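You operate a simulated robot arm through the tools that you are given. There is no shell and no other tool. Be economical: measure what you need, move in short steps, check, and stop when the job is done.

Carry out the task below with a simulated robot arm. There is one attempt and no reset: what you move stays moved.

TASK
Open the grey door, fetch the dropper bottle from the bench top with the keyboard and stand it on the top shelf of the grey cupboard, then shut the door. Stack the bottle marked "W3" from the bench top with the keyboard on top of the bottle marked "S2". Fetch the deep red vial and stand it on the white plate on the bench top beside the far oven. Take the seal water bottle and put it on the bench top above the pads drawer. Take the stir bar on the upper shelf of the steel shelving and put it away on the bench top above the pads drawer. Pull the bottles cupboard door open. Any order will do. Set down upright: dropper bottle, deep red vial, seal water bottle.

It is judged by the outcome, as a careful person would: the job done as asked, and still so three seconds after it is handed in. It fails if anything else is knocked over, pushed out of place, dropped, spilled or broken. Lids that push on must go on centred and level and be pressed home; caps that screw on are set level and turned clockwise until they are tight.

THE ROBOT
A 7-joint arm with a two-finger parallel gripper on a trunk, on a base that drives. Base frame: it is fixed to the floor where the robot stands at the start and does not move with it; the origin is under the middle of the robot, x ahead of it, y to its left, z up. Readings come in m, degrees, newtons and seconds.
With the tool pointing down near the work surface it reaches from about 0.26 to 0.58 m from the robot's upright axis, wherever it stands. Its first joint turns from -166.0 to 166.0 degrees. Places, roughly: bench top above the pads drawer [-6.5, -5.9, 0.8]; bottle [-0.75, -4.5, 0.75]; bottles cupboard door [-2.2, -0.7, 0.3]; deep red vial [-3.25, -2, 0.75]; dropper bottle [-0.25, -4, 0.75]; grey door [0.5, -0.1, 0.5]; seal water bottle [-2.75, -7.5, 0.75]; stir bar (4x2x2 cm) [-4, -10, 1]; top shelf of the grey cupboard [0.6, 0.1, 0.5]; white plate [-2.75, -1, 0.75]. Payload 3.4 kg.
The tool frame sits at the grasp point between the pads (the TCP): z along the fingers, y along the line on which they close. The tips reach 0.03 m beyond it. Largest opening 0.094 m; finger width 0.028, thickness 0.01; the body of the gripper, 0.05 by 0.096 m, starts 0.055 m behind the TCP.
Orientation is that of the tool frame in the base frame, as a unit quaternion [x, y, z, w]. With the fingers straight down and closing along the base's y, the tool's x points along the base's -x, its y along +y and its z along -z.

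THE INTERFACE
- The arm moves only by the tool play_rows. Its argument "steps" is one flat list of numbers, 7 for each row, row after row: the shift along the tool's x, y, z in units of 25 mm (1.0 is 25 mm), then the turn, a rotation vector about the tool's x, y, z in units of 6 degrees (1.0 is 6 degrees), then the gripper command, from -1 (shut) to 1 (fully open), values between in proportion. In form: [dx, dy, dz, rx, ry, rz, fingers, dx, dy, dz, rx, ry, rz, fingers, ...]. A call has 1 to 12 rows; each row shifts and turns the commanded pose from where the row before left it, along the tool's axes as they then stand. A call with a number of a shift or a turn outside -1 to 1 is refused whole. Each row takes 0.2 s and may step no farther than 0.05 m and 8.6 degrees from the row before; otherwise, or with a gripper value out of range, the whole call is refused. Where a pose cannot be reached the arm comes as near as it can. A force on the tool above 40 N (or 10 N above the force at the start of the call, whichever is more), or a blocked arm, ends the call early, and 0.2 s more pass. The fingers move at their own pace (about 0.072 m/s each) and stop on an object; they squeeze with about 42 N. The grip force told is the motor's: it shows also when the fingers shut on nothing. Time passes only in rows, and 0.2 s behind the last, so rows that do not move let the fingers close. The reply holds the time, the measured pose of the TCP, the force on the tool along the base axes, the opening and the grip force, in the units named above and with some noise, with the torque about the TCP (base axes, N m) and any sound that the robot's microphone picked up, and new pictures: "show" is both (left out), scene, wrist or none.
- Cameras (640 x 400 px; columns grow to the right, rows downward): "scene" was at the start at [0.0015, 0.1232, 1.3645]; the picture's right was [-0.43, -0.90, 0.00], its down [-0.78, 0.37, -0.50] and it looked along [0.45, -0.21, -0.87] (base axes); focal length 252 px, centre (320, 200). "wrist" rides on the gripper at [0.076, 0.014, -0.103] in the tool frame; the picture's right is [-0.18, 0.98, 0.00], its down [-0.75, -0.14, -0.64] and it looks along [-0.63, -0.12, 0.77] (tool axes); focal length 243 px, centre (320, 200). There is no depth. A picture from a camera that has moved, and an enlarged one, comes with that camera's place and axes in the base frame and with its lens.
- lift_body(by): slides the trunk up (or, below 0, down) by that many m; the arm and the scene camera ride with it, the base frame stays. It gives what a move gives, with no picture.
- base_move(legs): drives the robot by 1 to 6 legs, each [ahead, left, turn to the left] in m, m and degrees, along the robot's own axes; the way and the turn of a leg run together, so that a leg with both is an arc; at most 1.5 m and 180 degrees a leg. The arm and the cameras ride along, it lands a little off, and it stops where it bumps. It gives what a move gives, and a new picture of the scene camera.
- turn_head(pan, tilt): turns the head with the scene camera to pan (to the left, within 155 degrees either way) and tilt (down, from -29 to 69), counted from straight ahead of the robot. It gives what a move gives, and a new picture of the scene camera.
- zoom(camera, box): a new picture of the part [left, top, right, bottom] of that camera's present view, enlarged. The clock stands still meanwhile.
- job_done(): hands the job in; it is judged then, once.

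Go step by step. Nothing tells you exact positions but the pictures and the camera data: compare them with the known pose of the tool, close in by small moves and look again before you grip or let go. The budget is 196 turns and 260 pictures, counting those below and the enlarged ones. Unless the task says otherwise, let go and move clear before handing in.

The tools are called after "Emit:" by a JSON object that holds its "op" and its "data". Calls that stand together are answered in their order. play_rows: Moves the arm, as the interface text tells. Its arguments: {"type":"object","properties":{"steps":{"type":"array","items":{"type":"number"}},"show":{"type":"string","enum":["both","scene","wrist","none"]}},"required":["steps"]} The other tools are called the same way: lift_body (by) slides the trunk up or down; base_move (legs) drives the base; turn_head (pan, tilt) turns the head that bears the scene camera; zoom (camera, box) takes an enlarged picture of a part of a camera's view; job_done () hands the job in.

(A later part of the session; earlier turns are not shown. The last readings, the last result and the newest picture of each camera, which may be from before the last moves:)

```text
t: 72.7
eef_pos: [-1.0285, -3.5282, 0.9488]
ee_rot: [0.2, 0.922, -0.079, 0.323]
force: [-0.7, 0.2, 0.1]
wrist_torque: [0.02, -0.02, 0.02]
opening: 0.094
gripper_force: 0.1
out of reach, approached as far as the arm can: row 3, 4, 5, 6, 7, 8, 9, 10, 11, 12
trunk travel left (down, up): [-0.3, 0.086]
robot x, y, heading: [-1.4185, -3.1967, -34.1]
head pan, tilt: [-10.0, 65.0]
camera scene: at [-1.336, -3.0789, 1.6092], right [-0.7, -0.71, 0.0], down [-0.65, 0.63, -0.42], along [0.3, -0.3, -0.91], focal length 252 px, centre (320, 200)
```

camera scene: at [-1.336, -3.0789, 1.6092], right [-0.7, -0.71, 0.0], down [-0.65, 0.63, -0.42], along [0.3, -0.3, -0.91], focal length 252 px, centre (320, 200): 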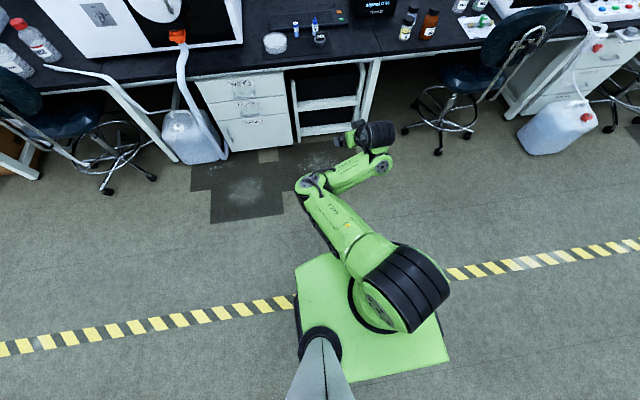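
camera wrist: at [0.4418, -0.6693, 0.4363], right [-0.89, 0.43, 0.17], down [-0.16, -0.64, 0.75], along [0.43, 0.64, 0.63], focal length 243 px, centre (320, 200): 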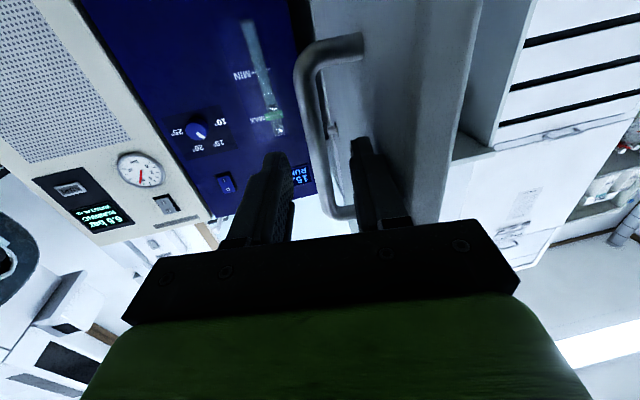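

Emit:
{"op": "play_rows", "data": {"steps": [0, 0, 0, 0.62, 0, 0.79, 1, 0, 0, 0, 0.62, 0, 0.79, 1, 0, 0, 0, 0.62, 0, 0.79, 1, 0, 0, 0, 0.62, 0, 0.79, 1, 0, 0, 0, 0.62, 0, 0.79, 1, 0, 0, 0, 0, 1, 0, 1, 0, 0, 0, 0, 1, 0, 1, 0, 0, 0, 0, 1, 0, 1, 0, 0, 0, 0, 1, 0, 1, 0, 0, 0, 0, 1, 0, 1, 0, 0, 0, 0, 1, 0, 1], "show": "scene"}}

```text
t: 75.3
eef_pos: [-1.2026, -3.3999, 0.8365]
ee_rot: [0.435, 0.89, -0.054, 0.123]
force: [0.6, 1.1, 0.4]
wrist_torque: [-0.01, -0.02, 0.04]
opening: 0.0939
gripper_force: 0.0
out of reach, approached as far as the arm can: row 1, 2, 3, 4, 5, 6, 7, 8, 9, 10, 11
trunk travel left (down, up): [-0.3, 0.086]
robot x, y, heading: [-1.4166, -3.1951, -34.5]
head pan, tilt: [-10.0, 65.0]
stopped in row 11: the arm was blocked; the commanded pose is now the measured one
camera scene: at [-1.3361, -3.0797, 1.6093], right [-0.7, -0.71, 0.0], down [-0.65, 0.63, -0.42], along [0.3, -0.3, -0.91], focal length 252 px, centre (320, 200)
```

scene: 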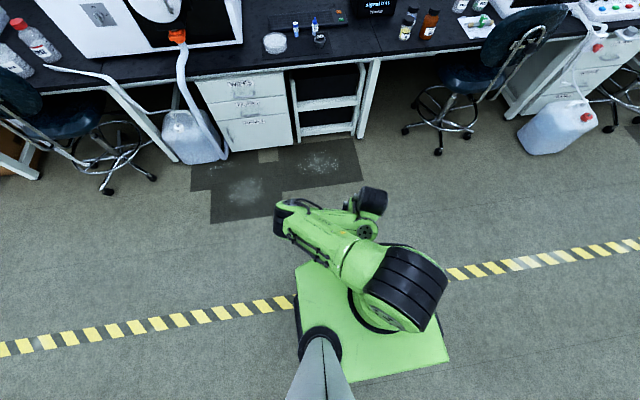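

Emit:
{"op": "play_rows", "data": {"steps": [0, 0, -1, 0, 0, 0, 1, 0, 0, -1, 0, 0, 0, 1, -0.5, 0, -1, 0, 0, 0, 1, -1, 0, -0.5, 0, 0, 0, 1, -1, 0, 0, 0, 0, 0, 1, -1, 0, 0, 0, 0, 0, 1, -1, 0, 0, 0, 0, 0, 1, -1, 0, 0, 0, 0, 0, 1], "show": "scene"}}

```text
t: 77.1
eef_pos: [-1.2055, -3.4031, 0.8352]
ee_rot: [0.437, 0.889, -0.055, 0.123]
force: [0.0, 0.6, -0.5]
wrist_torque: [-0.02, 0.0, -0.01]
opening: 0.0942
gripper_force: 0.1
out of reach, approached as far as the arm can: row 1, 2, 3, 4, 5, 6, 7, 8
trunk travel left (down, up): [-0.3, 0.086]
robot x, y, heading: [-1.4128, -3.1994, -34.4]
head pan, tilt: [-10.0, 65.0]
camera scene: at [-1.336, -3.0789, 1.6092], right [-0.7, -0.71, 0.0], down [-0.65, 0.63, -0.42], along [0.3, -0.3, -0.91], focal length 252 px, centre (320, 200)
```

scene: 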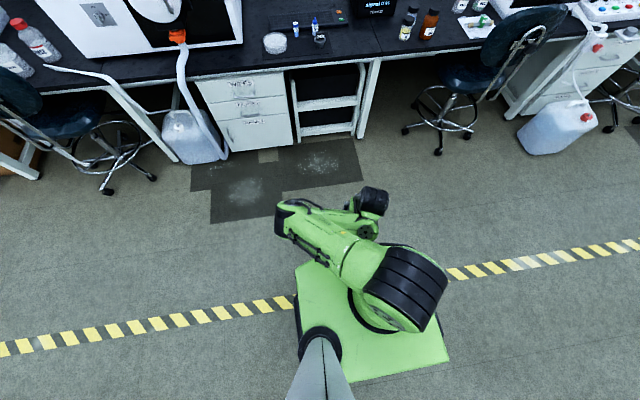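

Emit:
{"op": "play_rows", "data": {"steps": [0, 1, 0, 0, 0, 0, 1, 0, 1, 0, 0, 0, 0, 1, 0, 1, 0, 0, 0, 0, 1, 0, 1, 0, 0, 0, 0, 1, 0, 1, 0, 0, 0, 0, 1, 0, 1, 0, 0, 0, 0, 1, 0, 1, 0, 0, 0, 0, 1, 0, 1, 0, 0, 0, 0, 1], "show": "scene"}}

```text
t: 78.9
eef_pos: [-1.1943, -3.3896, 0.8446]
ee_rot: [0.43, 0.892, -0.05, 0.129]
force: [1.1, 0.1, 0.5]
wrist_torque: [0.03, 0.0, 0.01]
opening: 0.0939
gripper_force: 0.0
out of reach, approached as far as the arm can: row 1, 2, 3, 4, 5, 6, 7, 8
trunk travel left (down, up): [-0.3, 0.086]
robot x, y, heading: [-1.4148, -3.1967, -34.5]
head pan, tilt: [-10.0, 65.0]
camera scene: at [-1.336, -3.0789, 1.6092], right [-0.7, -0.71, 0.0], down [-0.65, 0.63, -0.42], along [0.3, -0.3, -0.91], focal length 252 px, centre (320, 200)
```

scene: 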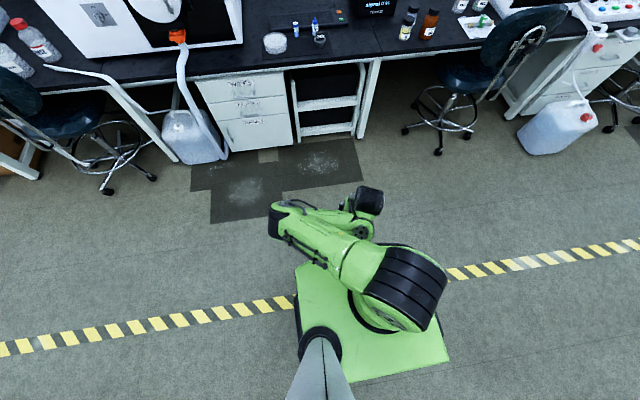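

Emit:
{"op": "play_rows", "data": {"steps": [0, 0, 0, 0, -1, 0, 1, 0, 0, 0, 0, -1, 0, 1, 0, 0, 0, 0, -1, 0, 1, 0, 0, 0, 0, -1, 0, 1, -0.6, 0, 0.6, 0, 0, 0, 1, -0.6, 0, 0.6, 0, 0, 0, 1, -0.6, 0, 0.6, 0, 0, 0, 1, -0.6, 0, 0.6, 0, 0, 0, 1, -0.6, 0, 0.6, 0, 0, 0, 1, -0.6, 0, 0.6, 0, 0, 0, 1], "show": "scene"}}

```text
t: 79.6
eef_pos: [-1.1402, -3.4413, 0.8831]
ee_rot: [0.39, 0.855, -0.149, 0.308]
force: [-0.4, -0.8, -0.6]
wrist_torque: [-0.04, -0.01, -0.01]
opening: 0.0941
gripper_force: 0.0
out of reach, approached as far as the arm can: row 1, 2, 3
trunk travel left (down, up): [-0.3, 0.086]
robot x, y, heading: [-1.4163, -3.2, -34.5]
head pan, tilt: [-10.0, 65.0]
stopped in row 3: the arm was blocked; the commanded pose is now the measured one
camera scene: at [-1.3359, -3.0786, 1.6092], right [-0.7, -0.71, 0.0], down [-0.65, 0.63, -0.42], along [0.3, -0.3, -0.91], focal length 252 px, centre (320, 200)
```

scene: 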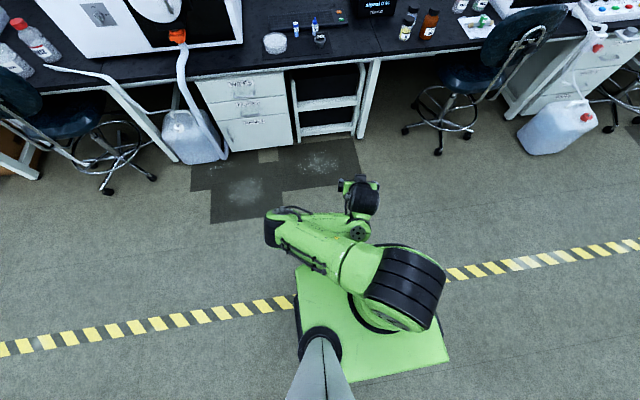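

Emit:
{"op": "play_rows", "data": {"steps": [0, 0, 0, 0, -1, 0, 1, 0, 0, 0, 0, -1, 0, 1, 0, 0, 0, 0, -1, 0, 1, 0, 0, 0, 0, -1, 0, 1, 0, 0, 0, 0, -1, 0, 1, 0, 0, 1, 0, 0, 0, 1, 0, 0, 1, 0, 0, 0, 1, 0, 0, 1, 0, 0, 0, 1], "show": "scene"}}

```text
t: 81.4
eef_pos: [-1.1451, -3.5233, 0.8449]
ee_rot: [0.39, 0.814, -0.223, 0.369]
force: [1.4, -0.1, -0.1]
wrist_torque: [0.03, 0.03, -0.04]
opening: 0.0941
gripper_force: 0.1
out of reach, approached as far as the arm can: row 2, 3, 4, 5
trunk travel left (down, up): [-0.3, 0.086]
robot x, y, heading: [-1.4191, -3.1953, -34.4]
head pan, tilt: [-10.0, 65.0]
camera scene: at [-1.3356, -3.0804, 1.6093], right [-0.7, -0.71, 0.0], down [-0.65, 0.63, -0.42], along [0.3, -0.29, -0.91], focal length 252 px, centre (320, 200)
```

scene: 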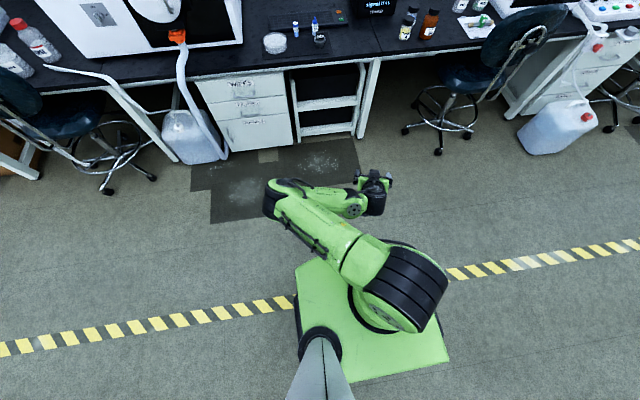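

Emit:
{"op": "play_rows", "data": {"steps": [-0.6, 0.3, 0.7, 0, 0, 0, 1, -0.6, 0.3, 0.7, 0, 0, 0, 1, -0.6, 0.3, 0.7, 0, 0, 0, 1, -0.6, 0.3, 0.7, 0, 0, 0, 1, -0.6, 0.3, 0.7, 0, 0, 0, 1, -0.6, 0.3, 0.7, 0, 0, 0, 1, -0.6, 0.3, 0.7, 0, 0, 0, 1], "show": "none"}}

Emit:
{"op": "play_rows", "data": {"steps": [0, 0, 0, 0, 1, 0, 1, 0, 0, 0, 0, 1, 0, 1, 0, 0, 0, 0, 1, 0, 1, 0, 0, 0, 0, 1, 0, 1, 0, 0, 0, 0, 1, 0, 1, 0, 0, 0, 0, 1, 0, 1, 0, 0, 0, 0, 1, 0, 1], "show": "scene"}}

```text
t: 83.0
eef_pos: [-1.0054, -3.6221, 0.8438]
ee_rot: [0.391, 0.813, -0.224, 0.368]
force: [0.0, -0.2, -0.1]
wrist_torque: [-0.01, 0.02, -0.04]
opening: 0.0939
gripper_force: 0.0
trunk travel left (down, up): [-0.3, 0.086]
robot x, y, heading: [-1.4178, -3.1921, -34.2]
head pan, tilt: [-10.0, 65.0]
```

```text
t: 84.6
eef_pos: [-1.0058, -3.6203, 0.8454]
ee_rot: [0.444, 0.892, -0.069, 0.052]
force: [0.6, 0.3, -0.7]
wrist_torque: [0.01, 0.01, -0.01]
opening: 0.094
gripper_force: 0.1
trunk travel left (down, up): [-0.3, 0.086]
robot x, y, heading: [-1.4193, -3.1949, -34.6]
head pan, tilt: [-10.0, 65.0]
camera scene: at [-1.3359, -3.0796, 1.6092], right [-0.7, -0.71, 0.0], down [-0.65, 0.63, -0.42], along [0.3, -0.3, -0.91], focal length 252 px, centre (320, 200)
```

scene: 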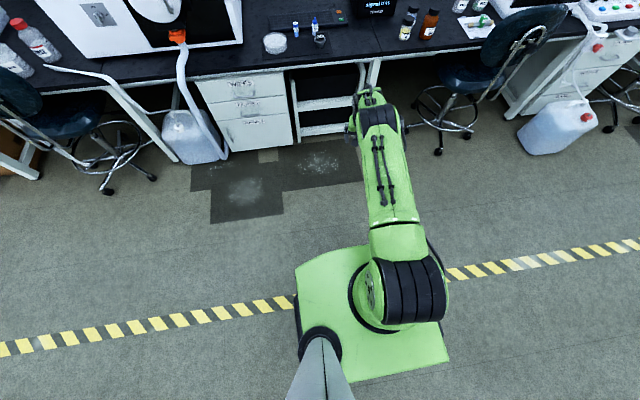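

Arm is back in its natural posture. I'll level the tool, straighten the yaw and raise it above bench height.

Emit:
{"op": "play_rows", "data": {"steps": [0, 0, -1, -0.37, 0.74, 0, 1, 0, 0, -1, -0.37, 0.74, 0, 1, 0, 0, -1, 0, 0, -1, 1, 0, 0, -1, 0, 0, -1, 1, 0, 0, -1, 0, 0, -1, 1, 0, 0, -1, 0, 0, 0, 1, 0, 0, -1, 0, 0, 0, 1, 0, 0, -1, 0, 0, 0, 1], "show": "none"}}

Emit:
{"op": "turn_head", "data": {"pan": 0, "tilt": 45}}

```text
t: 86.4
eef_pos: [-1.0079, -3.613, 1.0447]
ee_rot: [0.301, 0.954, 0.0, 0.001]
force: [0.4, 0.1, 0.8]
wrist_torque: [0.03, 0.0, -0.01]
opening: 0.0937
gripper_force: 0.0
trunk travel left (down, up): [-0.3, 0.086]
robot x, y, heading: [-1.4159, -3.1982, -34.3]
head pan, tilt: [-10.0, 65.0]
```

```text
t: 87.2
eef_pos: [-1.0077, -3.6138, 1.043]
ee_rot: [0.301, 0.954, 0.001, 0.001]
force: [0.0, -0.5, -0.6]
wrist_torque: [0.0, 0.01, -0.03]
opening: 0.0941
gripper_force: 0.0
trunk travel left (down, up): [-0.3, 0.086]
robot x, y, heading: [-1.4162, -3.1937, -34.5]
head pan, tilt: [0.0, 45.0]
camera scene: at [-1.3123, -3.0824, 1.6342], right [-0.56, -0.83, 0.0], down [-0.58, 0.4, -0.71], along [0.58, -0.4, -0.71], focal length 252 px, centre (320, 200)
```

scene: 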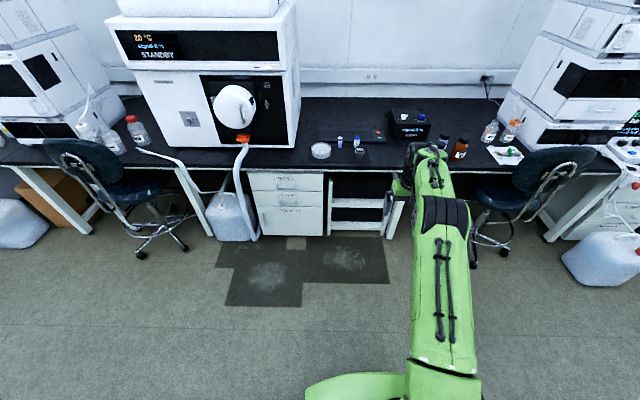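

Emit:
{"op": "zoom", "data": {"camera": "scene", "box": [300, 100, 420, 175]}}

Emit:
{"op": "zoom", "data": {"camera": "scene", "box": [400, 100, 540, 188]}}

```text
5.33 times, centred on (360, 138) of scene
camera zoom: at [-1.3123, -3.0824, 1.6342], right [-0.56, -0.83, 0.0], down [-0.58, 0.4, -0.71], along [0.58, -0.4, -0.71], focal length 1346 px, centre (107, 533)
```

zoom: 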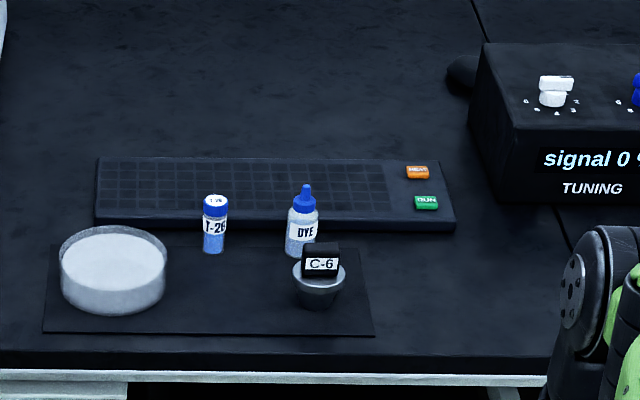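

```text
4.55 times, centred on (470, 144) of scene
camera zoom: at [-1.3123, -3.0824, 1.6342], right [-0.56, -0.83, 0.0], down [-0.58, 0.4, -0.71], along [0.58, -0.4, -0.71], focal length 1147 px, centre (-362, 454)
```

zoom: 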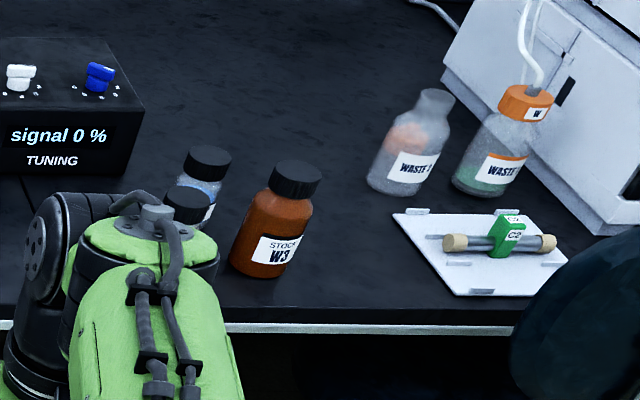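

W3 is at about (-0.777,-4.41), S2 behind S9 at about (-0.67,-4.40), bench at z≈0.76; dropper at (-0.353,-4.015). I'll drive up to the W3 group first.

Emit:
{"op": "base_move", "data": {"legs": [[0, -0.5, 0], [0.74, 0, 0]]}}

Emit:
{"op": "turn_head", "data": {"pan": 0, "tilt": 60}}

```text
t: 93.8
eef_pos: [-0.6843, -4.4414, 1.0425]
ee_rot: [0.302, 0.953, 0.0, 0.001]
force: [0.9, -0.7, 0.4]
wrist_torque: [0.01, 0.01, 0.01]
opening: 0.094
gripper_force: 0.1
trunk travel left (down, up): [-0.3, 0.086]
robot x, y, heading: [-1.0931, -4.0253, -34.7]
head pan, tilt: [0.0, 45.0]
camera scene: at [-0.9878, -3.9099, 1.6342], right [-0.57, -0.82, 0.0], down [-0.58, 0.4, -0.71], along [0.58, -0.4, -0.71], focal length 252 px, centre (320, 200)
```

scene: 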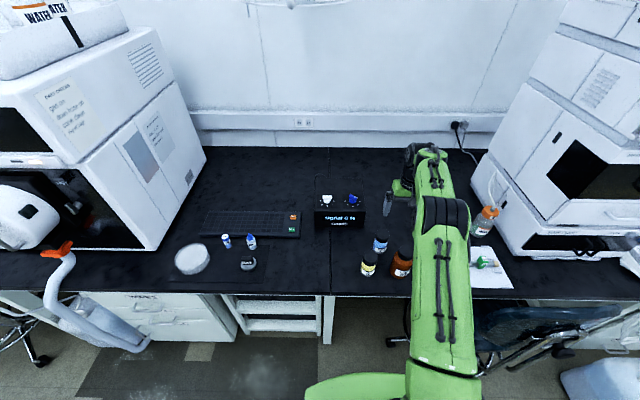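

```text
t: 94.5
eef_pos: [-0.6839, -4.4425, 1.0433]
ee_rot: [0.303, 0.953, 0.0, 0.001]
force: [-0.4, 0.1, 0.0]
wrist_torque: [0.0, 0.0, 0.0]
opening: 0.094
gripper_force: 0.0
trunk travel left (down, up): [-0.3, 0.086]
robot x, y, heading: [-1.0883, -4.0169, -34.8]
head pan, tilt: [0.0, 60.0]
camera scene: at [-1.0004, -3.9011, 1.6148], right [-0.57, -0.82, 0.0], down [-0.71, 0.49, -0.5], along [0.41, -0.28, -0.87], focal length 252 px, centre (320, 200)
```

scene: 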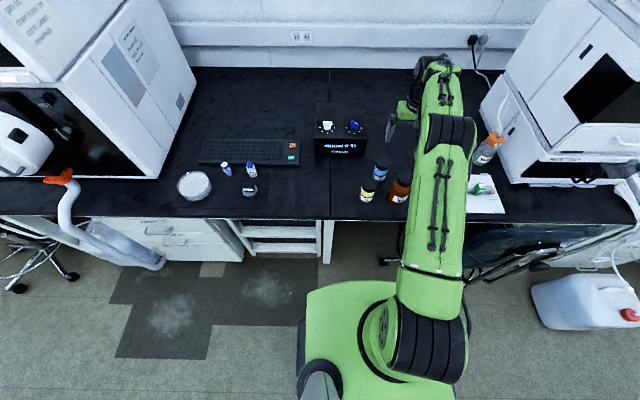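

Emit:
{"op": "zoom", "data": {"camera": "scene", "box": [340, 140, 440, 210]}}

Emit:
{"op": "play_rows", "data": {"steps": [1, 0, 0, 0, 0, 0, 1, 1, 0, 0, 0, 0, 0, 1], "show": "wrist"}}

```text
5.71 times, centred on (390, 175) of scene
camera zoom: at [-1.0004, -3.9011, 1.6148], right [-0.57, -0.82, 0.0], down [-0.71, 0.49, -0.5], along [0.41, -0.28, -0.87], focal length 1442 px, centre (-80, 343)
```

zoom: 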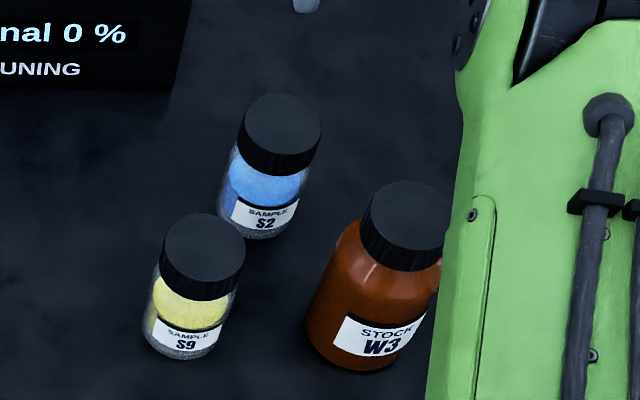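

```text
t: 95.1
eef_pos: [-0.7254, -4.4106, 1.0437]
ee_rot: [0.302, 0.953, 0.0, 0.002]
force: [-0.2, -0.8, -0.3]
wrist_torque: [0.01, -0.01, -0.01]
opening: 0.0941
gripper_force: 0.1
trunk travel left (down, up): [-0.3, 0.086]
robot x, y, heading: [-1.096, -4.0235, -34.5]
head pan, tilt: [0.0, 60.0]
camera wrist: at [-0.7812, -4.3568, 1.1462], right [0.72, 0.7, 0.0], down [0.53, -0.55, 0.64], along [0.45, -0.46, -0.77], focal length 243 px, centre (320, 200)
```

wrist: 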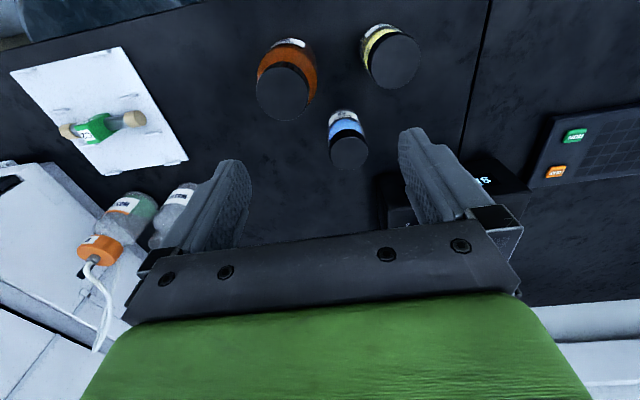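

S2 is confirmed behind S9. Cap tops: W3 (-0.753,-4.44,0.876), S2 (-0.638,-4.445,0.844). I'll move over W3 and check.

Emit:
{"op": "play_rows", "data": {"steps": [0.25, -0.8, 0, 0, 0, 0, 1, 0, -0.8, 0, 0, 0, 0, 1, 0, 0, 1, 0, 0, 0, 1, 0, 0, 1, 0, 0, 0, 1, 0, 0, 1, 0, 0, 0, 1], "show": "wrist"}}

```text
t: 96.3
eef_pos: [-0.7539, -4.4417, 0.9689]
ee_rot: [0.302, 0.953, 0.001, 0.0]
force: [0.4, 0.1, 0.4]
wrist_torque: [0.0, 0.0, 0.02]
opening: 0.094
gripper_force: 0.1
trunk travel left (down, up): [-0.3, 0.086]
robot x, y, heading: [-1.0906, -4.0214, -34.2]
head pan, tilt: [0.0, 60.0]
camera wrist: at [-0.8092, -4.3866, 1.071], right [0.72, 0.7, 0.0], down [0.53, -0.55, 0.64], along [0.45, -0.46, -0.77], focal length 243 px, centre (320, 200)
```

wrist: 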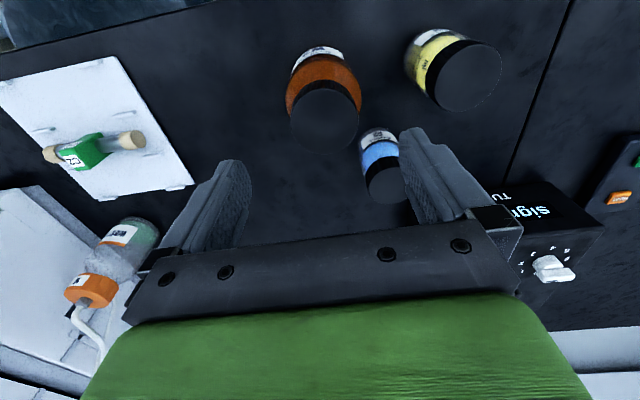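

Emit:
{"op": "play_rows", "data": {"steps": [0, 0.1, 1, 0, 0, 0, 1, 0, 0, 1, 0, 0, 0, 1, 0, 0, 1, 0, 0, 0, 1, 0, 0, 0.6, 0, 0, 0, 1, 0, 0, 0, 0, 0, 0, -1, 0, 0, 0, 0, 0, 0, -1, 0, 0, 0, 0, 0, 0, -1], "show": "wrist"}}

```text
t: 97.9
eef_pos: [-0.7535, -4.4389, 0.8773]
ee_rot: [0.302, 0.953, 0.001, 0.001]
force: [1.0, -2.1, -0.1]
wrist_torque: [0.02, -0.24, 0.02]
opening: 0.0688
gripper_force: 41.9
trunk travel left (down, up): [-0.3, 0.086]
robot x, y, heading: [-1.0918, -4.0256, -34.7]
head pan, tilt: [0.0, 60.0]
camera wrist: at [-0.8073, -4.3848, 0.9796], right [0.72, 0.7, 0.0], down [0.53, -0.55, 0.64], along [0.45, -0.46, -0.77], focal length 243 px, centre (320, 200)
```

wrist: 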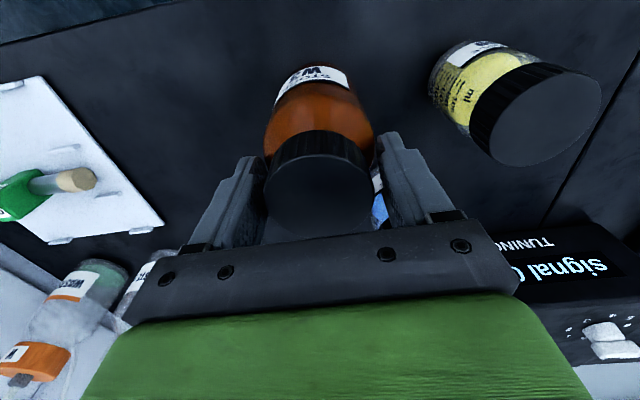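

Emit:
{"op": "play_rows", "data": {"steps": [0, 0, 0, 0, 0, 0, 1, 0, 0, 0, 0, 0, 0, 1, 0, 0, 0.7, 0, 0, 0, 1, 0, 0, 0, 0, 0, 0, -1, 0, 0, 0, 0, 0, 0, -1, 0, 0, 0, 0, 0, 0, -1], "show": "wrist"}}

```text
t: 99.3
eef_pos: [-0.751, -4.4387, 0.8592]
ee_rot: [0.302, 0.953, 0.001, 0.002]
force: [0.7, -0.2, -0.5]
wrist_torque: [0.02, -0.04, -0.01]
opening: 0.0689
gripper_force: 41.6
trunk travel left (down, up): [-0.3, 0.086]
robot x, y, heading: [-1.0941, -4.022, -34.7]
head pan, tilt: [0.0, 60.0]
camera wrist: at [-0.8074, -4.3847, 0.9625], right [0.72, 0.7, 0.0], down [0.53, -0.55, 0.64], along [0.45, -0.46, -0.77], focal length 243 px, centre (320, 200)
```

wrist: 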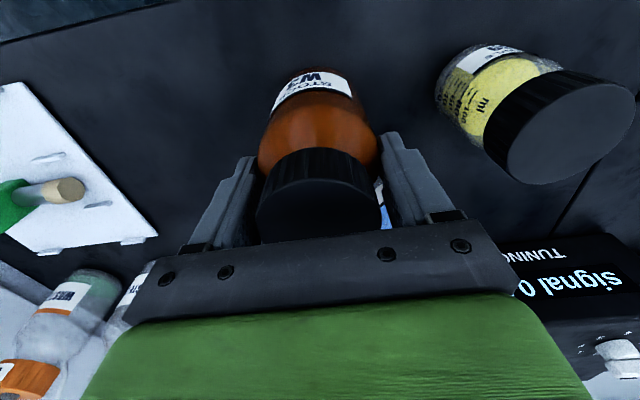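

Emit:
{"op": "play_rows", "data": {"steps": [0, 0, -1, 0, 0, 0, -1, 0, 0, -1, 0, 0, 0, -1, 0, 0, -1, 0, 0, 0, -1, 0, 0, -1, 0, 0, 0, -1, 0, 0, -1, 0, 0, 0, -1, -0.97, 0.57, 0, 0, 0, 0, -1, -0.97, 0.57, 0, 0, 0, 0, -1, -0.97, 0.57, 0, 0, 0, 0, -1, -0.97, 0.57, 0, 0, 0, 0, -1], "show": "both"}}

Emit:
{"op": "zoom", "data": {"camera": "scene", "box": [340, 120, 440, 190]}}

```text
t: 101.3
eef_pos: [-0.6641, -4.4439, 0.9857]
ee_rot: [0.302, 0.953, 0.0, 0.0]
force: [-0.3, -0.1, -3.5]
wrist_torque: [-0.01, -0.02, 0.03]
opening: 0.051
gripper_force: 41.8
out of reach, approached as far as the arm can: row 9
trunk travel left (down, up): [-0.3, 0.086]
robot x, y, heading: [-1.0959, -4.0224, -34.7]
head pan, tilt: [0.0, 60.0]
camera scene: at [-1.0014, -3.901, 1.6148], right [-0.57, -0.82, 0.0], down [-0.71, 0.49, -0.5], along [0.41, -0.28, -0.87], focal length 252 px, centre (320, 200)
camera wrist: at [-0.7196, -4.389, 1.0877], right [0.72, 0.7, 0.0], down [0.53, -0.55, 0.64], along [0.45, -0.46, -0.77], focal length 243 px, centre (320, 200)
```

scene: 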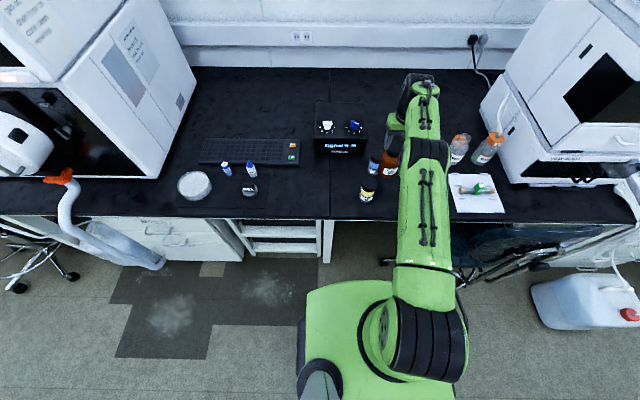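
wrist: 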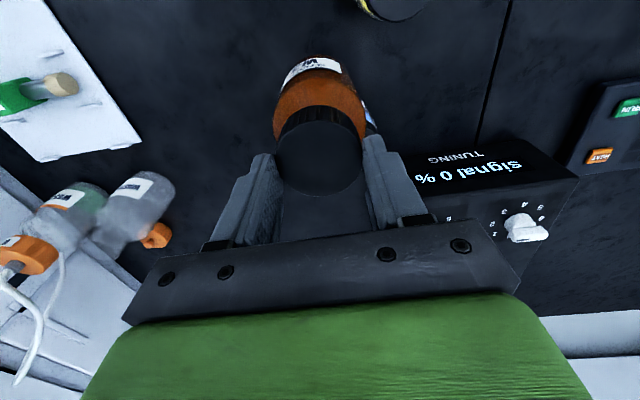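

```text
5.71 times, centred on (390, 155) of scene
camera zoom: at [-1.0014, -3.901, 1.6148], right [-0.57, -0.82, 0.0], down [-0.71, 0.49, -0.5], along [0.41, -0.28, -0.87], focal length 1442 px, centre (-80, 457)
```

zoom: 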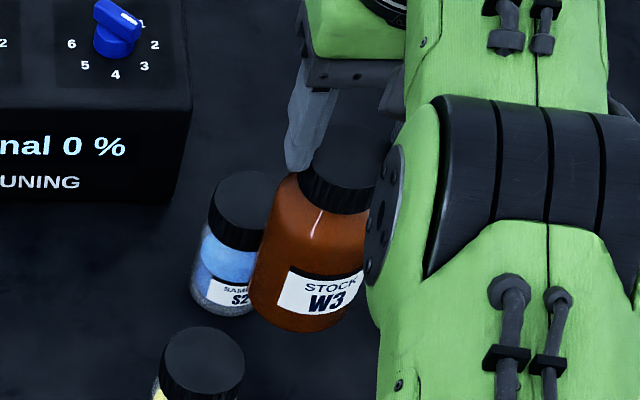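

The bottle slipped in the fingers to its cap and nudged S2 a little. I'll take W3 back to its spot, set it down and regrip lower on the body.

Emit:
{"op": "play_rows", "data": {"steps": [0.75, -0.48, -0.3, 0, 0, 0, -1, 0.75, -0.48, 0, 0, 0, 0, -1, 0.75, -0.48, 0, 0, 0, 0, -1, 0.75, -0.48, 0, 0, 0, 0, -1], "show": "both"}}

Emit:
{"op": "zoom", "data": {"camera": "scene", "box": [340, 140, 440, 210]}}

```text
t: 102.3
eef_pos: [-0.7558, -4.4374, 0.9926]
ee_rot: [0.301, 0.954, 0.001, 0.001]
force: [-1.1, 0.2, -4.0]
wrist_torque: [0.0, 0.01, -0.02]
opening: 0.0511
gripper_force: 41.8
trunk travel left (down, up): [-0.3, 0.086]
robot x, y, heading: [-1.0937, -4.0178, -34.7]
head pan, tilt: [0.0, 60.0]
camera scene: at [-1.0009, -3.9014, 1.6148], right [-0.57, -0.82, 0.0], down [-0.71, 0.49, -0.5], along [0.41, -0.28, -0.87], focal length 252 px, centre (320, 200)
camera wrist: at [-0.8104, -4.3832, 1.0949], right [0.72, 0.7, 0.0], down [0.53, -0.55, 0.64], along [0.45, -0.46, -0.77], focal length 243 px, centre (320, 200)
```

scene: 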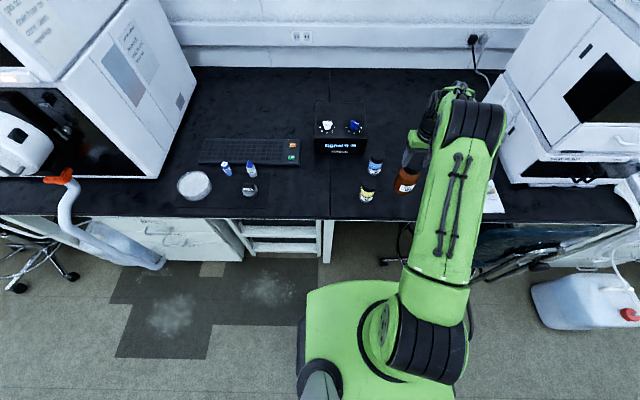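
wrist: 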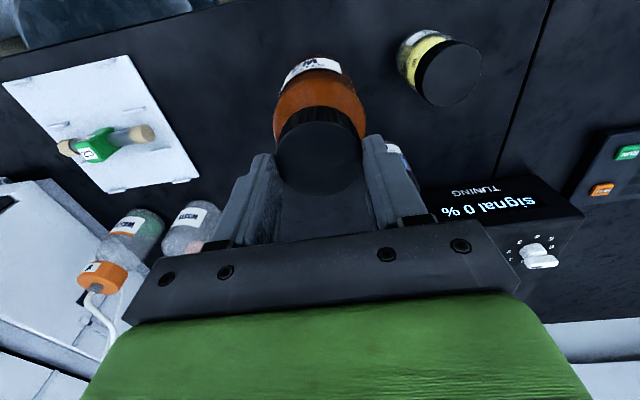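

```text
5.71 times, centred on (390, 175) of scene
camera zoom: at [-1.0009, -3.9014, 1.6148], right [-0.57, -0.82, 0.0], down [-0.71, 0.49, -0.5], along [0.41, -0.28, -0.87], focal length 1442 px, centre (-80, 343)
```

zoom: 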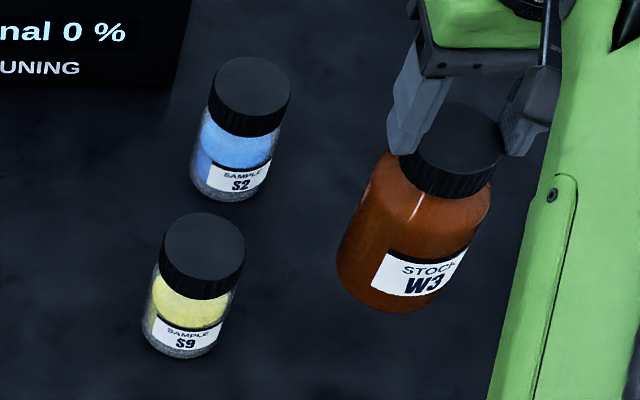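

Emit:
{"op": "play_rows", "data": {"steps": [0, 0, 1, 0, 0, 0, -1, 0, 0, 1, 0, 0, 0, -1, 0, 0, 0.4, 0, 0, 0, -1], "show": "none"}}

Emit:
{"op": "zoom", "data": {"camera": "scene", "box": [340, 140, 440, 210]}}

```text
t: 103.1
eef_pos: [-0.7533, -4.4371, 0.9317]
ee_rot: [0.301, 0.953, 0.001, 0.001]
force: [0.2, 0.8, -4.1]
wrist_torque: [-0.04, 0.0, -0.03]
opening: 0.0507
gripper_force: 42.3
trunk travel left (down, up): [-0.3, 0.086]
robot x, y, heading: [-1.0932, -4.0236, -34.5]
head pan, tilt: [0.0, 60.0]
```

```text
5.71 times, centred on (390, 175) of scene
camera zoom: at [-1.0001, -3.9017, 1.6148], right [-0.57, -0.82, 0.0], down [-0.71, 0.49, -0.5], along [0.41, -0.28, -0.87], focal length 1442 px, centre (-80, 343)
```

zoom: 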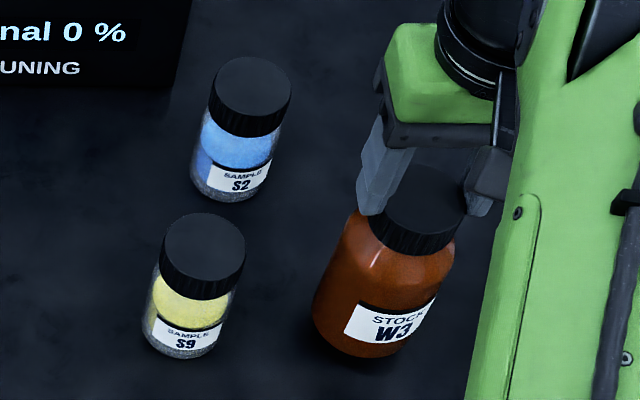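

Emit:
{"op": "play_rows", "data": {"steps": [0, 0, 0.3, 0, 0, 0, -1, 0, 0, 0.1, 0, 0, 0, -1], "show": "none"}}

Emit:
{"op": "play_rows", "data": {"steps": [0, 0, 0.12, 0, 0, 0, -1], "show": "none"}}

```text
t: 103.7
eef_pos: [-0.7542, -4.4378, 0.923]
ee_rot: [0.301, 0.954, 0.0, 0.002]
force: [-0.2, -0.2, -4.5]
wrist_torque: [0.02, 0.01, 0.0]
opening: 0.051
gripper_force: 41.7
trunk travel left (down, up): [-0.3, 0.086]
robot x, y, heading: [-1.1011, -4.0225, -34.7]
head pan, tilt: [0.0, 60.0]
```

```text
t: 104.1
eef_pos: [-0.7539, -4.4376, 0.9204]
ee_rot: [0.302, 0.953, 0.001, 0.001]
force: [0.3, -0.6, -4.0]
wrist_torque: [0.01, -0.02, 0.02]
opening: 0.0507
gripper_force: 41.8
trunk travel left (down, up): [-0.3, 0.086]
robot x, y, heading: [-1.0946, -4.0229, -34.8]
head pan, tilt: [0.0, 60.0]
```

Emit:
{"op": "play_rows", "data": {"steps": [0, 0, 0.15, 0, 0, 0, -1], "show": "none"}}

Emit:
{"op": "play_rows", "data": {"steps": [0, 0, 0.15, 0, 0, 0, -1], "show": "none"}}

Emit:
{"op": "play_rows", "data": {"steps": [0, 0, 0.15, 0, 0, 0, -1], "show": "scene"}}

Emit:
{"op": "zoom", "data": {"camera": "scene", "box": [340, 140, 440, 210]}}

```text
t: 104.5
eef_pos: [-0.7538, -4.4372, 0.9164]
ee_rot: [0.302, 0.953, 0.001, 0.0]
force: [0.0, -0.4, -3.9]
wrist_torque: [0.0, -0.03, -0.02]
opening: 0.0509
gripper_force: 42.2
trunk travel left (down, up): [-0.3, 0.086]
robot x, y, heading: [-1.0921, -4.0219, -34.7]
head pan, tilt: [0.0, 60.0]
```

```text
t: 104.9
eef_pos: [-0.754, -4.4391, 0.914]
ee_rot: [0.302, 0.953, -0.001, 0.002]
force: [0.1, 2.4, 9.3]
wrist_torque: [0.61, 0.33, 0.04]
opening: 0.0511
gripper_force: 42.2
trunk travel left (down, up): [-0.3, 0.086]
robot x, y, heading: [-1.0901, -4.0229, -34.5]
head pan, tilt: [0.0, 60.0]
```

```text
t: 105.3
eef_pos: [-0.755, -4.4385, 0.9133]
ee_rot: [0.302, 0.953, -0.003, 0.006]
force: [1.3, 0.6, 29.6]
wrist_torque: [0.0, -0.05, 0.34]
opening: 0.0515
gripper_force: 41.9
trunk travel left (down, up): [-0.3, 0.086]
robot x, y, heading: [-1.0927, -4.0231, -34.6]
head pan, tilt: [0.0, 60.0]
camera scene: at [-1.0029, -3.8978, 1.6149], right [-0.57, -0.82, 0.0], down [-0.71, 0.49, -0.5], along [0.41, -0.29, -0.86], focal length 252 px, centre (320, 200)
```

scene: 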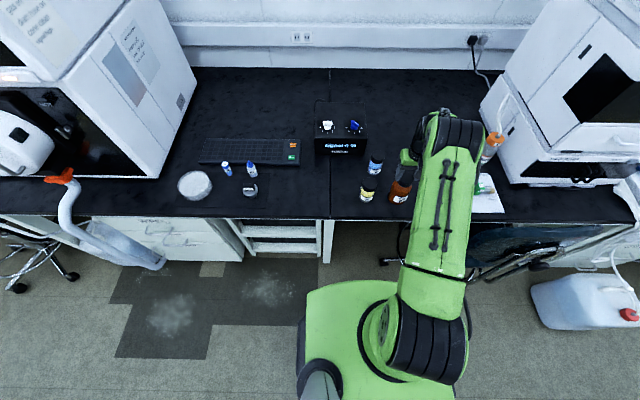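

```text
5.71 times, centred on (390, 175) of scene
camera zoom: at [-1.0029, -3.8978, 1.6149], right [-0.57, -0.82, 0.0], down [-0.71, 0.49, -0.5], along [0.41, -0.29, -0.86], focal length 1442 px, centre (-80, 343)
```

zoom: 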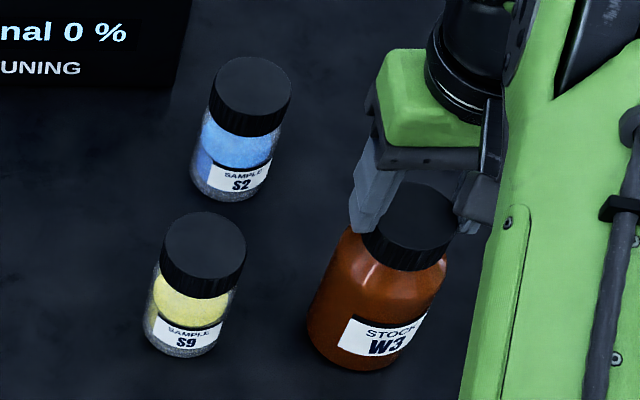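

W3 stands safely again and the cap grip works at TCP z≈0.913. I'll release, come closer with the base, and put S2 back on its original spot first.

Emit:
{"op": "play_rows", "data": {"steps": [0, 0, -0.15, 0, 0, 0, -0.3, 0, 0, 0, 0, 0, 0, 1, 0, 0, 0, 0, 0, 0, 1, 0, 0, -1, 0, 0, 0, 1, 0, 0, -1, 0, 0, 0, 1, 0, 0, -1, 0, 0, 0, 1, 0, 0, -1, 0, 0, 0, 1, 0, 0, -1, 0, 0, 0, 1], "show": "none"}}

Emit:
{"op": "base_move", "data": {"legs": [[0.07, 0, 0]]}}

Emit:
{"op": "play_rows", "data": {"steps": [0, 1, 0, 0, 0, 0, 1, 0, 1, 0, 0, 0, 0, 1], "show": "wrist"}}

Emit:
{"op": "zoom", "data": {"camera": "scene", "box": [340, 150, 440, 220]}}

```text
t: 107.1
eef_pos: [-0.7554, -4.4371, 1.0395]
ee_rot: [0.303, 0.953, 0.001, 0.002]
force: [0.2, 0.3, -0.3]
wrist_torque: [-0.01, 0.0, 0.02]
opening: 0.094
gripper_force: 0.1
trunk travel left (down, up): [-0.3, 0.086]
robot x, y, heading: [-1.0894, -4.0208, -34.5]
head pan, tilt: [0.0, 60.0]
```

```text
t: 108.2
eef_pos: [-0.6977, -4.4768, 1.0368]
ee_rot: [0.302, 0.953, 0.001, 0.0]
force: [0.1, -0.6, -0.6]
wrist_torque: [0.03, 0.02, -0.02]
opening: 0.0939
gripper_force: 0.0
trunk travel left (down, up): [-0.3, 0.086]
robot x, y, heading: [-1.0338, -4.0651, -34.6]
head pan, tilt: [0.0, 60.0]
camera scene: at [-0.9416, -3.9417, 1.6147], right [-0.57, -0.82, 0.0], down [-0.71, 0.49, -0.5], along [0.41, -0.28, -0.87], focal length 252 px, centre (320, 200)
```

scene: 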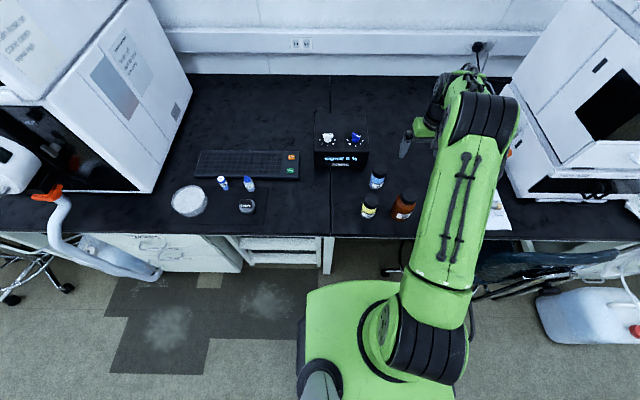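

```text
t: 108.8
eef_pos: [-0.6691, -4.4351, 1.0384]
ee_rot: [0.302, 0.953, 0.0, 0.001]
force: [1.0, -0.2, 0.5]
wrist_torque: [-0.01, -0.04, 0.04]
opening: 0.0941
gripper_force: 0.1
trunk travel left (down, up): [-0.3, 0.086]
robot x, y, heading: [-1.0378, -4.0608, -34.8]
head pan, tilt: [0.0, 60.0]
camera wrist: at [-0.7237, -4.3798, 1.1402], right [0.72, 0.7, 0.0], down [0.53, -0.55, 0.64], along [0.45, -0.46, -0.77], focal length 243 px, centre (320, 200)
```

wrist: 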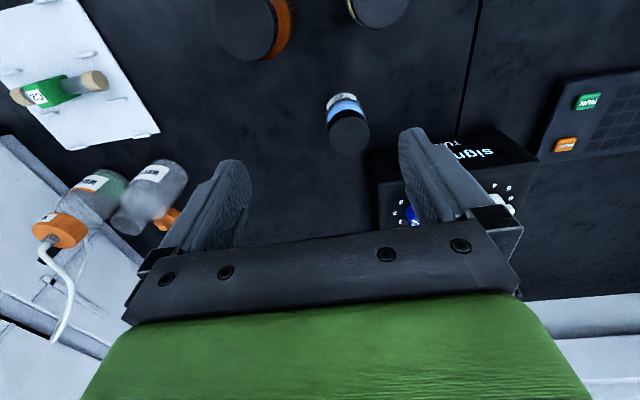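

```text
5.71 times, centred on (390, 185) of scene
camera zoom: at [-0.943, -3.9401, 1.6147], right [-0.57, -0.82, 0.0], down [-0.71, 0.49, -0.5], along [0.41, -0.28, -0.87], focal length 1442 px, centre (-80, 286)
```

zoom: 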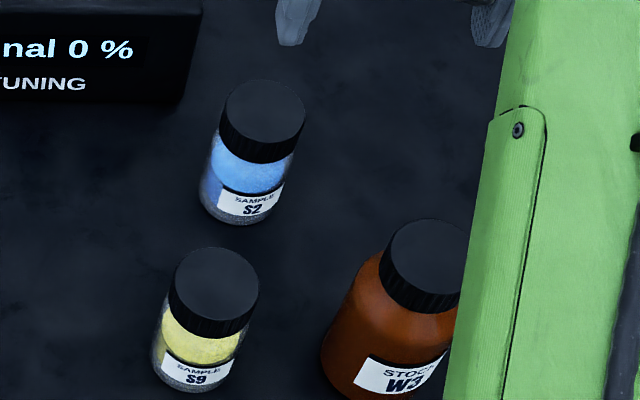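

Emit:
{"op": "play_rows", "data": {"steps": [-0.87, 0.35, 0, 0, 0, 0, 1, -0.87, 0.35, 0, 0, 0, 0, 1, -0.87, 0.35, 0, 0, 0, 0, 1, 0, 0, 1, 0, 0, 0, 1, 0, 0, 1, 0, 0, 0, 1, 0, 0, 1, 0, 0, 0, 1, 0, 0, 1, 0, 0, 0, 1], "show": "wrist"}}

```text
t: 110.3
eef_pos: [-0.6016, -4.4492, 0.9385]
ee_rot: [0.302, 0.953, -0.001, 0.001]
force: [-0.3, -0.4, -0.2]
wrist_torque: [0.01, 0.03, 0.02]
opening: 0.094
gripper_force: 0.1
trunk travel left (down, up): [-0.3, 0.086]
robot x, y, heading: [-1.0362, -4.0638, -34.6]
head pan, tilt: [0.0, 60.0]
camera wrist: at [-0.6555, -4.3949, 1.0411], right [0.72, 0.7, 0.0], down [0.53, -0.55, 0.64], along [0.45, -0.46, -0.77], focal length 243 px, centre (320, 200)
```

wrist: 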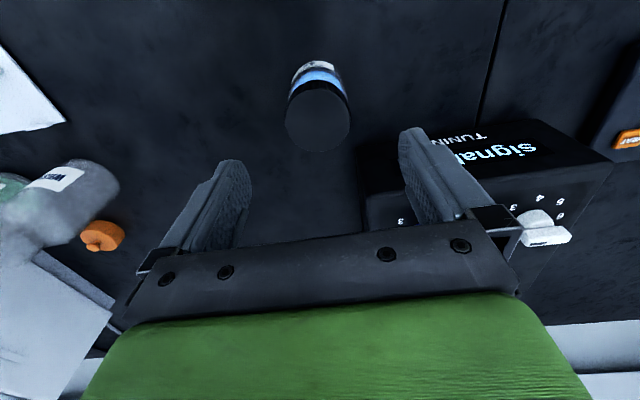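

Emit:
{"op": "play_rows", "data": {"steps": [0, 0, 1, 0, 0, 0, 1, 0, 0, 1, 0, 0, 0, 1, 0, 0, 1, 0, 0, 0, 1, 0, 0, 0.2, 0, 0, 0, 1, 0, 0, 0, 0, 0, 0, -1, 0, 0, 0, 0, 0, 0, -1, 0, 0, 0, 0, 0, 0, -1, 0, 0, 0, 0, 0, 0, -1], "show": "wrist"}}

```text
t: 112.2
eef_pos: [-0.6007, -4.4497, 0.8576]
ee_rot: [0.302, 0.953, 0.001, 0.002]
force: [-0.5, 0.1, -0.2]
wrist_torque: [-0.01, 0.01, 0.0]
opening: 0.0513
gripper_force: 42.1
trunk travel left (down, up): [-0.3, 0.086]
robot x, y, heading: [-1.0345, -4.0632, -34.6]
head pan, tilt: [0.0, 60.0]
camera wrist: at [-0.6555, -4.3957, 0.9598], right [0.72, 0.7, 0.0], down [0.53, -0.55, 0.64], along [0.45, -0.46, -0.77], focal length 243 px, centre (320, 200)
```

wrist: 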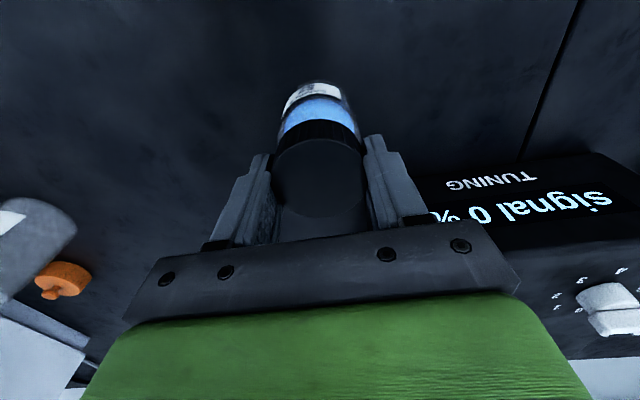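

Emit:
{"op": "play_rows", "data": {"steps": [0, 0, -0.3, 0, 0, 0, -1, 0.64, -0.4, 0, 0, 0, 0, -1, 0.64, -0.4, 0, 0, 0, 0, -1, 0, 0, 0.3, 0, 0, 0, -1, 0, 0, 0, 0, 0, 0, -1], "show": "scene"}}

Emit:
{"op": "zoom", "data": {"camera": "scene", "box": [340, 150, 440, 220]}}

```text
t: 113.3
eef_pos: [-0.638, -4.4497, 0.8578]
ee_rot: [0.303, 0.953, 0.001, 0.001]
force: [-0.1, -0.3, -1.2]
wrist_torque: [0.0, 0.04, 0.01]
opening: 0.0516
gripper_force: 41.9
trunk travel left (down, up): [-0.3, 0.086]
robot x, y, heading: [-1.0347, -4.0612, -34.8]
head pan, tilt: [0.0, 60.0]
camera scene: at [-0.9437, -3.9403, 1.6148], right [-0.57, -0.82, 0.0], down [-0.71, 0.49, -0.5], along [0.41, -0.28, -0.87], focal length 252 px, centre (320, 200)
```

scene: 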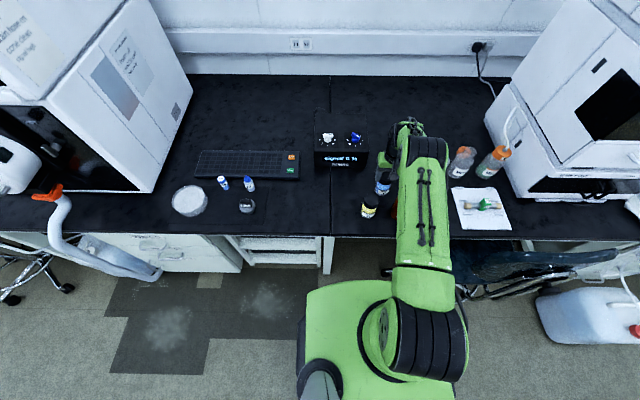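

```text
5.71 times, centred on (390, 185) of scene
camera zoom: at [-0.9437, -3.9403, 1.6148], right [-0.57, -0.82, 0.0], down [-0.71, 0.49, -0.5], along [0.41, -0.28, -0.87], focal length 1442 px, centre (-80, 286)
```

zoom: 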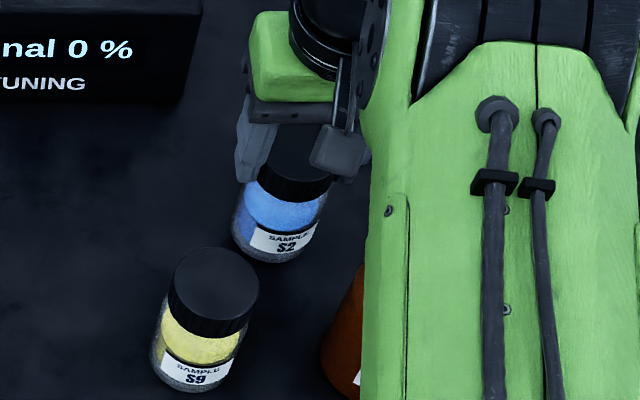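

Emit:
{"op": "play_rows", "data": {"steps": [0, 0, 0.04, 0, 0, 0, -0.4, 0, 0, 0, 0, 0, 0, 0.5, 0, 0, 0, 0, 0, 0, 1, 0, 0, -1, 0, 0, 0, 1, 0, 0, -1, 0, 0, 0, 1, 0, 0, -1, 0, 0, 0, 1, 0, 0, -1, 0, 0, 0, 1, 0, 0, -1, 0, 0, 0, 1, 1, -0.57, 0, 0, 0, 0, 1, 1, -0.57, 0, 0, 0, 0, 1, 1, -0.57, 0, 0, 0, 0, 1, 1, -0.57, 0, 0, 0, 0, 1], "show": "wrist"}}

```text
t: 116.0
eef_pos: [-0.7539, -4.4369, 0.9836]
ee_rot: [0.302, 0.953, 0.0, 0.0]
force: [-0.1, -0.2, 0.3]
wrist_torque: [-0.03, 0.02, 0.03]
opening: 0.0939
gripper_force: 0.1
trunk travel left (down, up): [-0.3, 0.086]
robot x, y, heading: [-1.0396, -4.0617, -34.6]
head pan, tilt: [0.0, 60.0]
camera wrist: at [-0.8091, -4.3831, 1.0859], right [0.72, 0.7, 0.0], down [0.53, -0.55, 0.64], along [0.45, -0.46, -0.77], focal length 243 px, centre (320, 200)
```

wrist: 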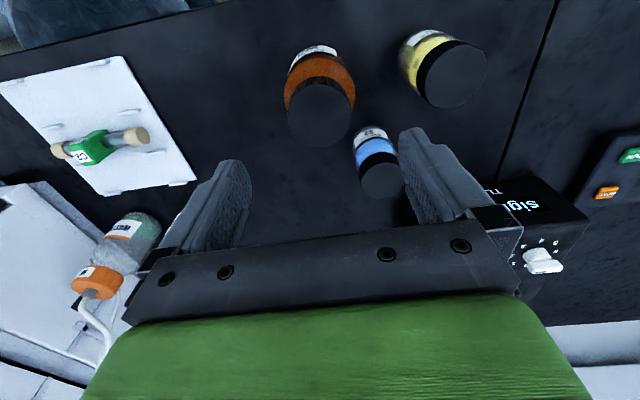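

Emit:
{"op": "play_rows", "data": {"steps": [0, 0, 1, 0, 0, 0, 1, 0, 0, 1, 0, 0, 0, 1, 0, 0, 1, 0, 0, 0, 1, 0, 0, 0.6, 0, 0, 0, 1, 0, 0, 0, 0, 0, 0, -1, 0, 0, 0, 0, 0, 0, -1, 0, 0, 0, 0, 0, 0, -1, 0, 0, 0, 0, 0, 0, -1], "show": "wrist"}}

```text
t: 117.8
eef_pos: [-0.7529, -4.4367, 0.892]
ee_rot: [0.303, 0.953, 0.0, 0.001]
force: [0.0, -0.2, -0.7]
wrist_torque: [0.05, 0.03, 0.04]
opening: 0.0523
gripper_force: 42.0
trunk travel left (down, up): [-0.3, 0.086]
robot x, y, heading: [-1.0368, -4.0606, -34.6]
head pan, tilt: [0.0, 60.0]
camera wrist: at [-0.8079, -4.3818, 0.9946], right [0.72, 0.7, 0.0], down [0.53, -0.55, 0.64], along [0.45, -0.46, -0.77], focal length 243 px, centre (320, 200)
```

wrist: 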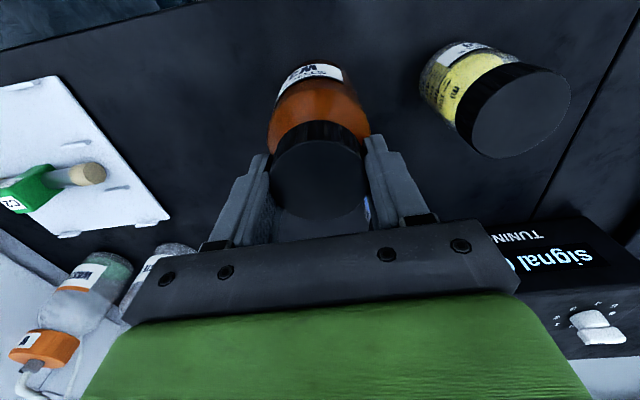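

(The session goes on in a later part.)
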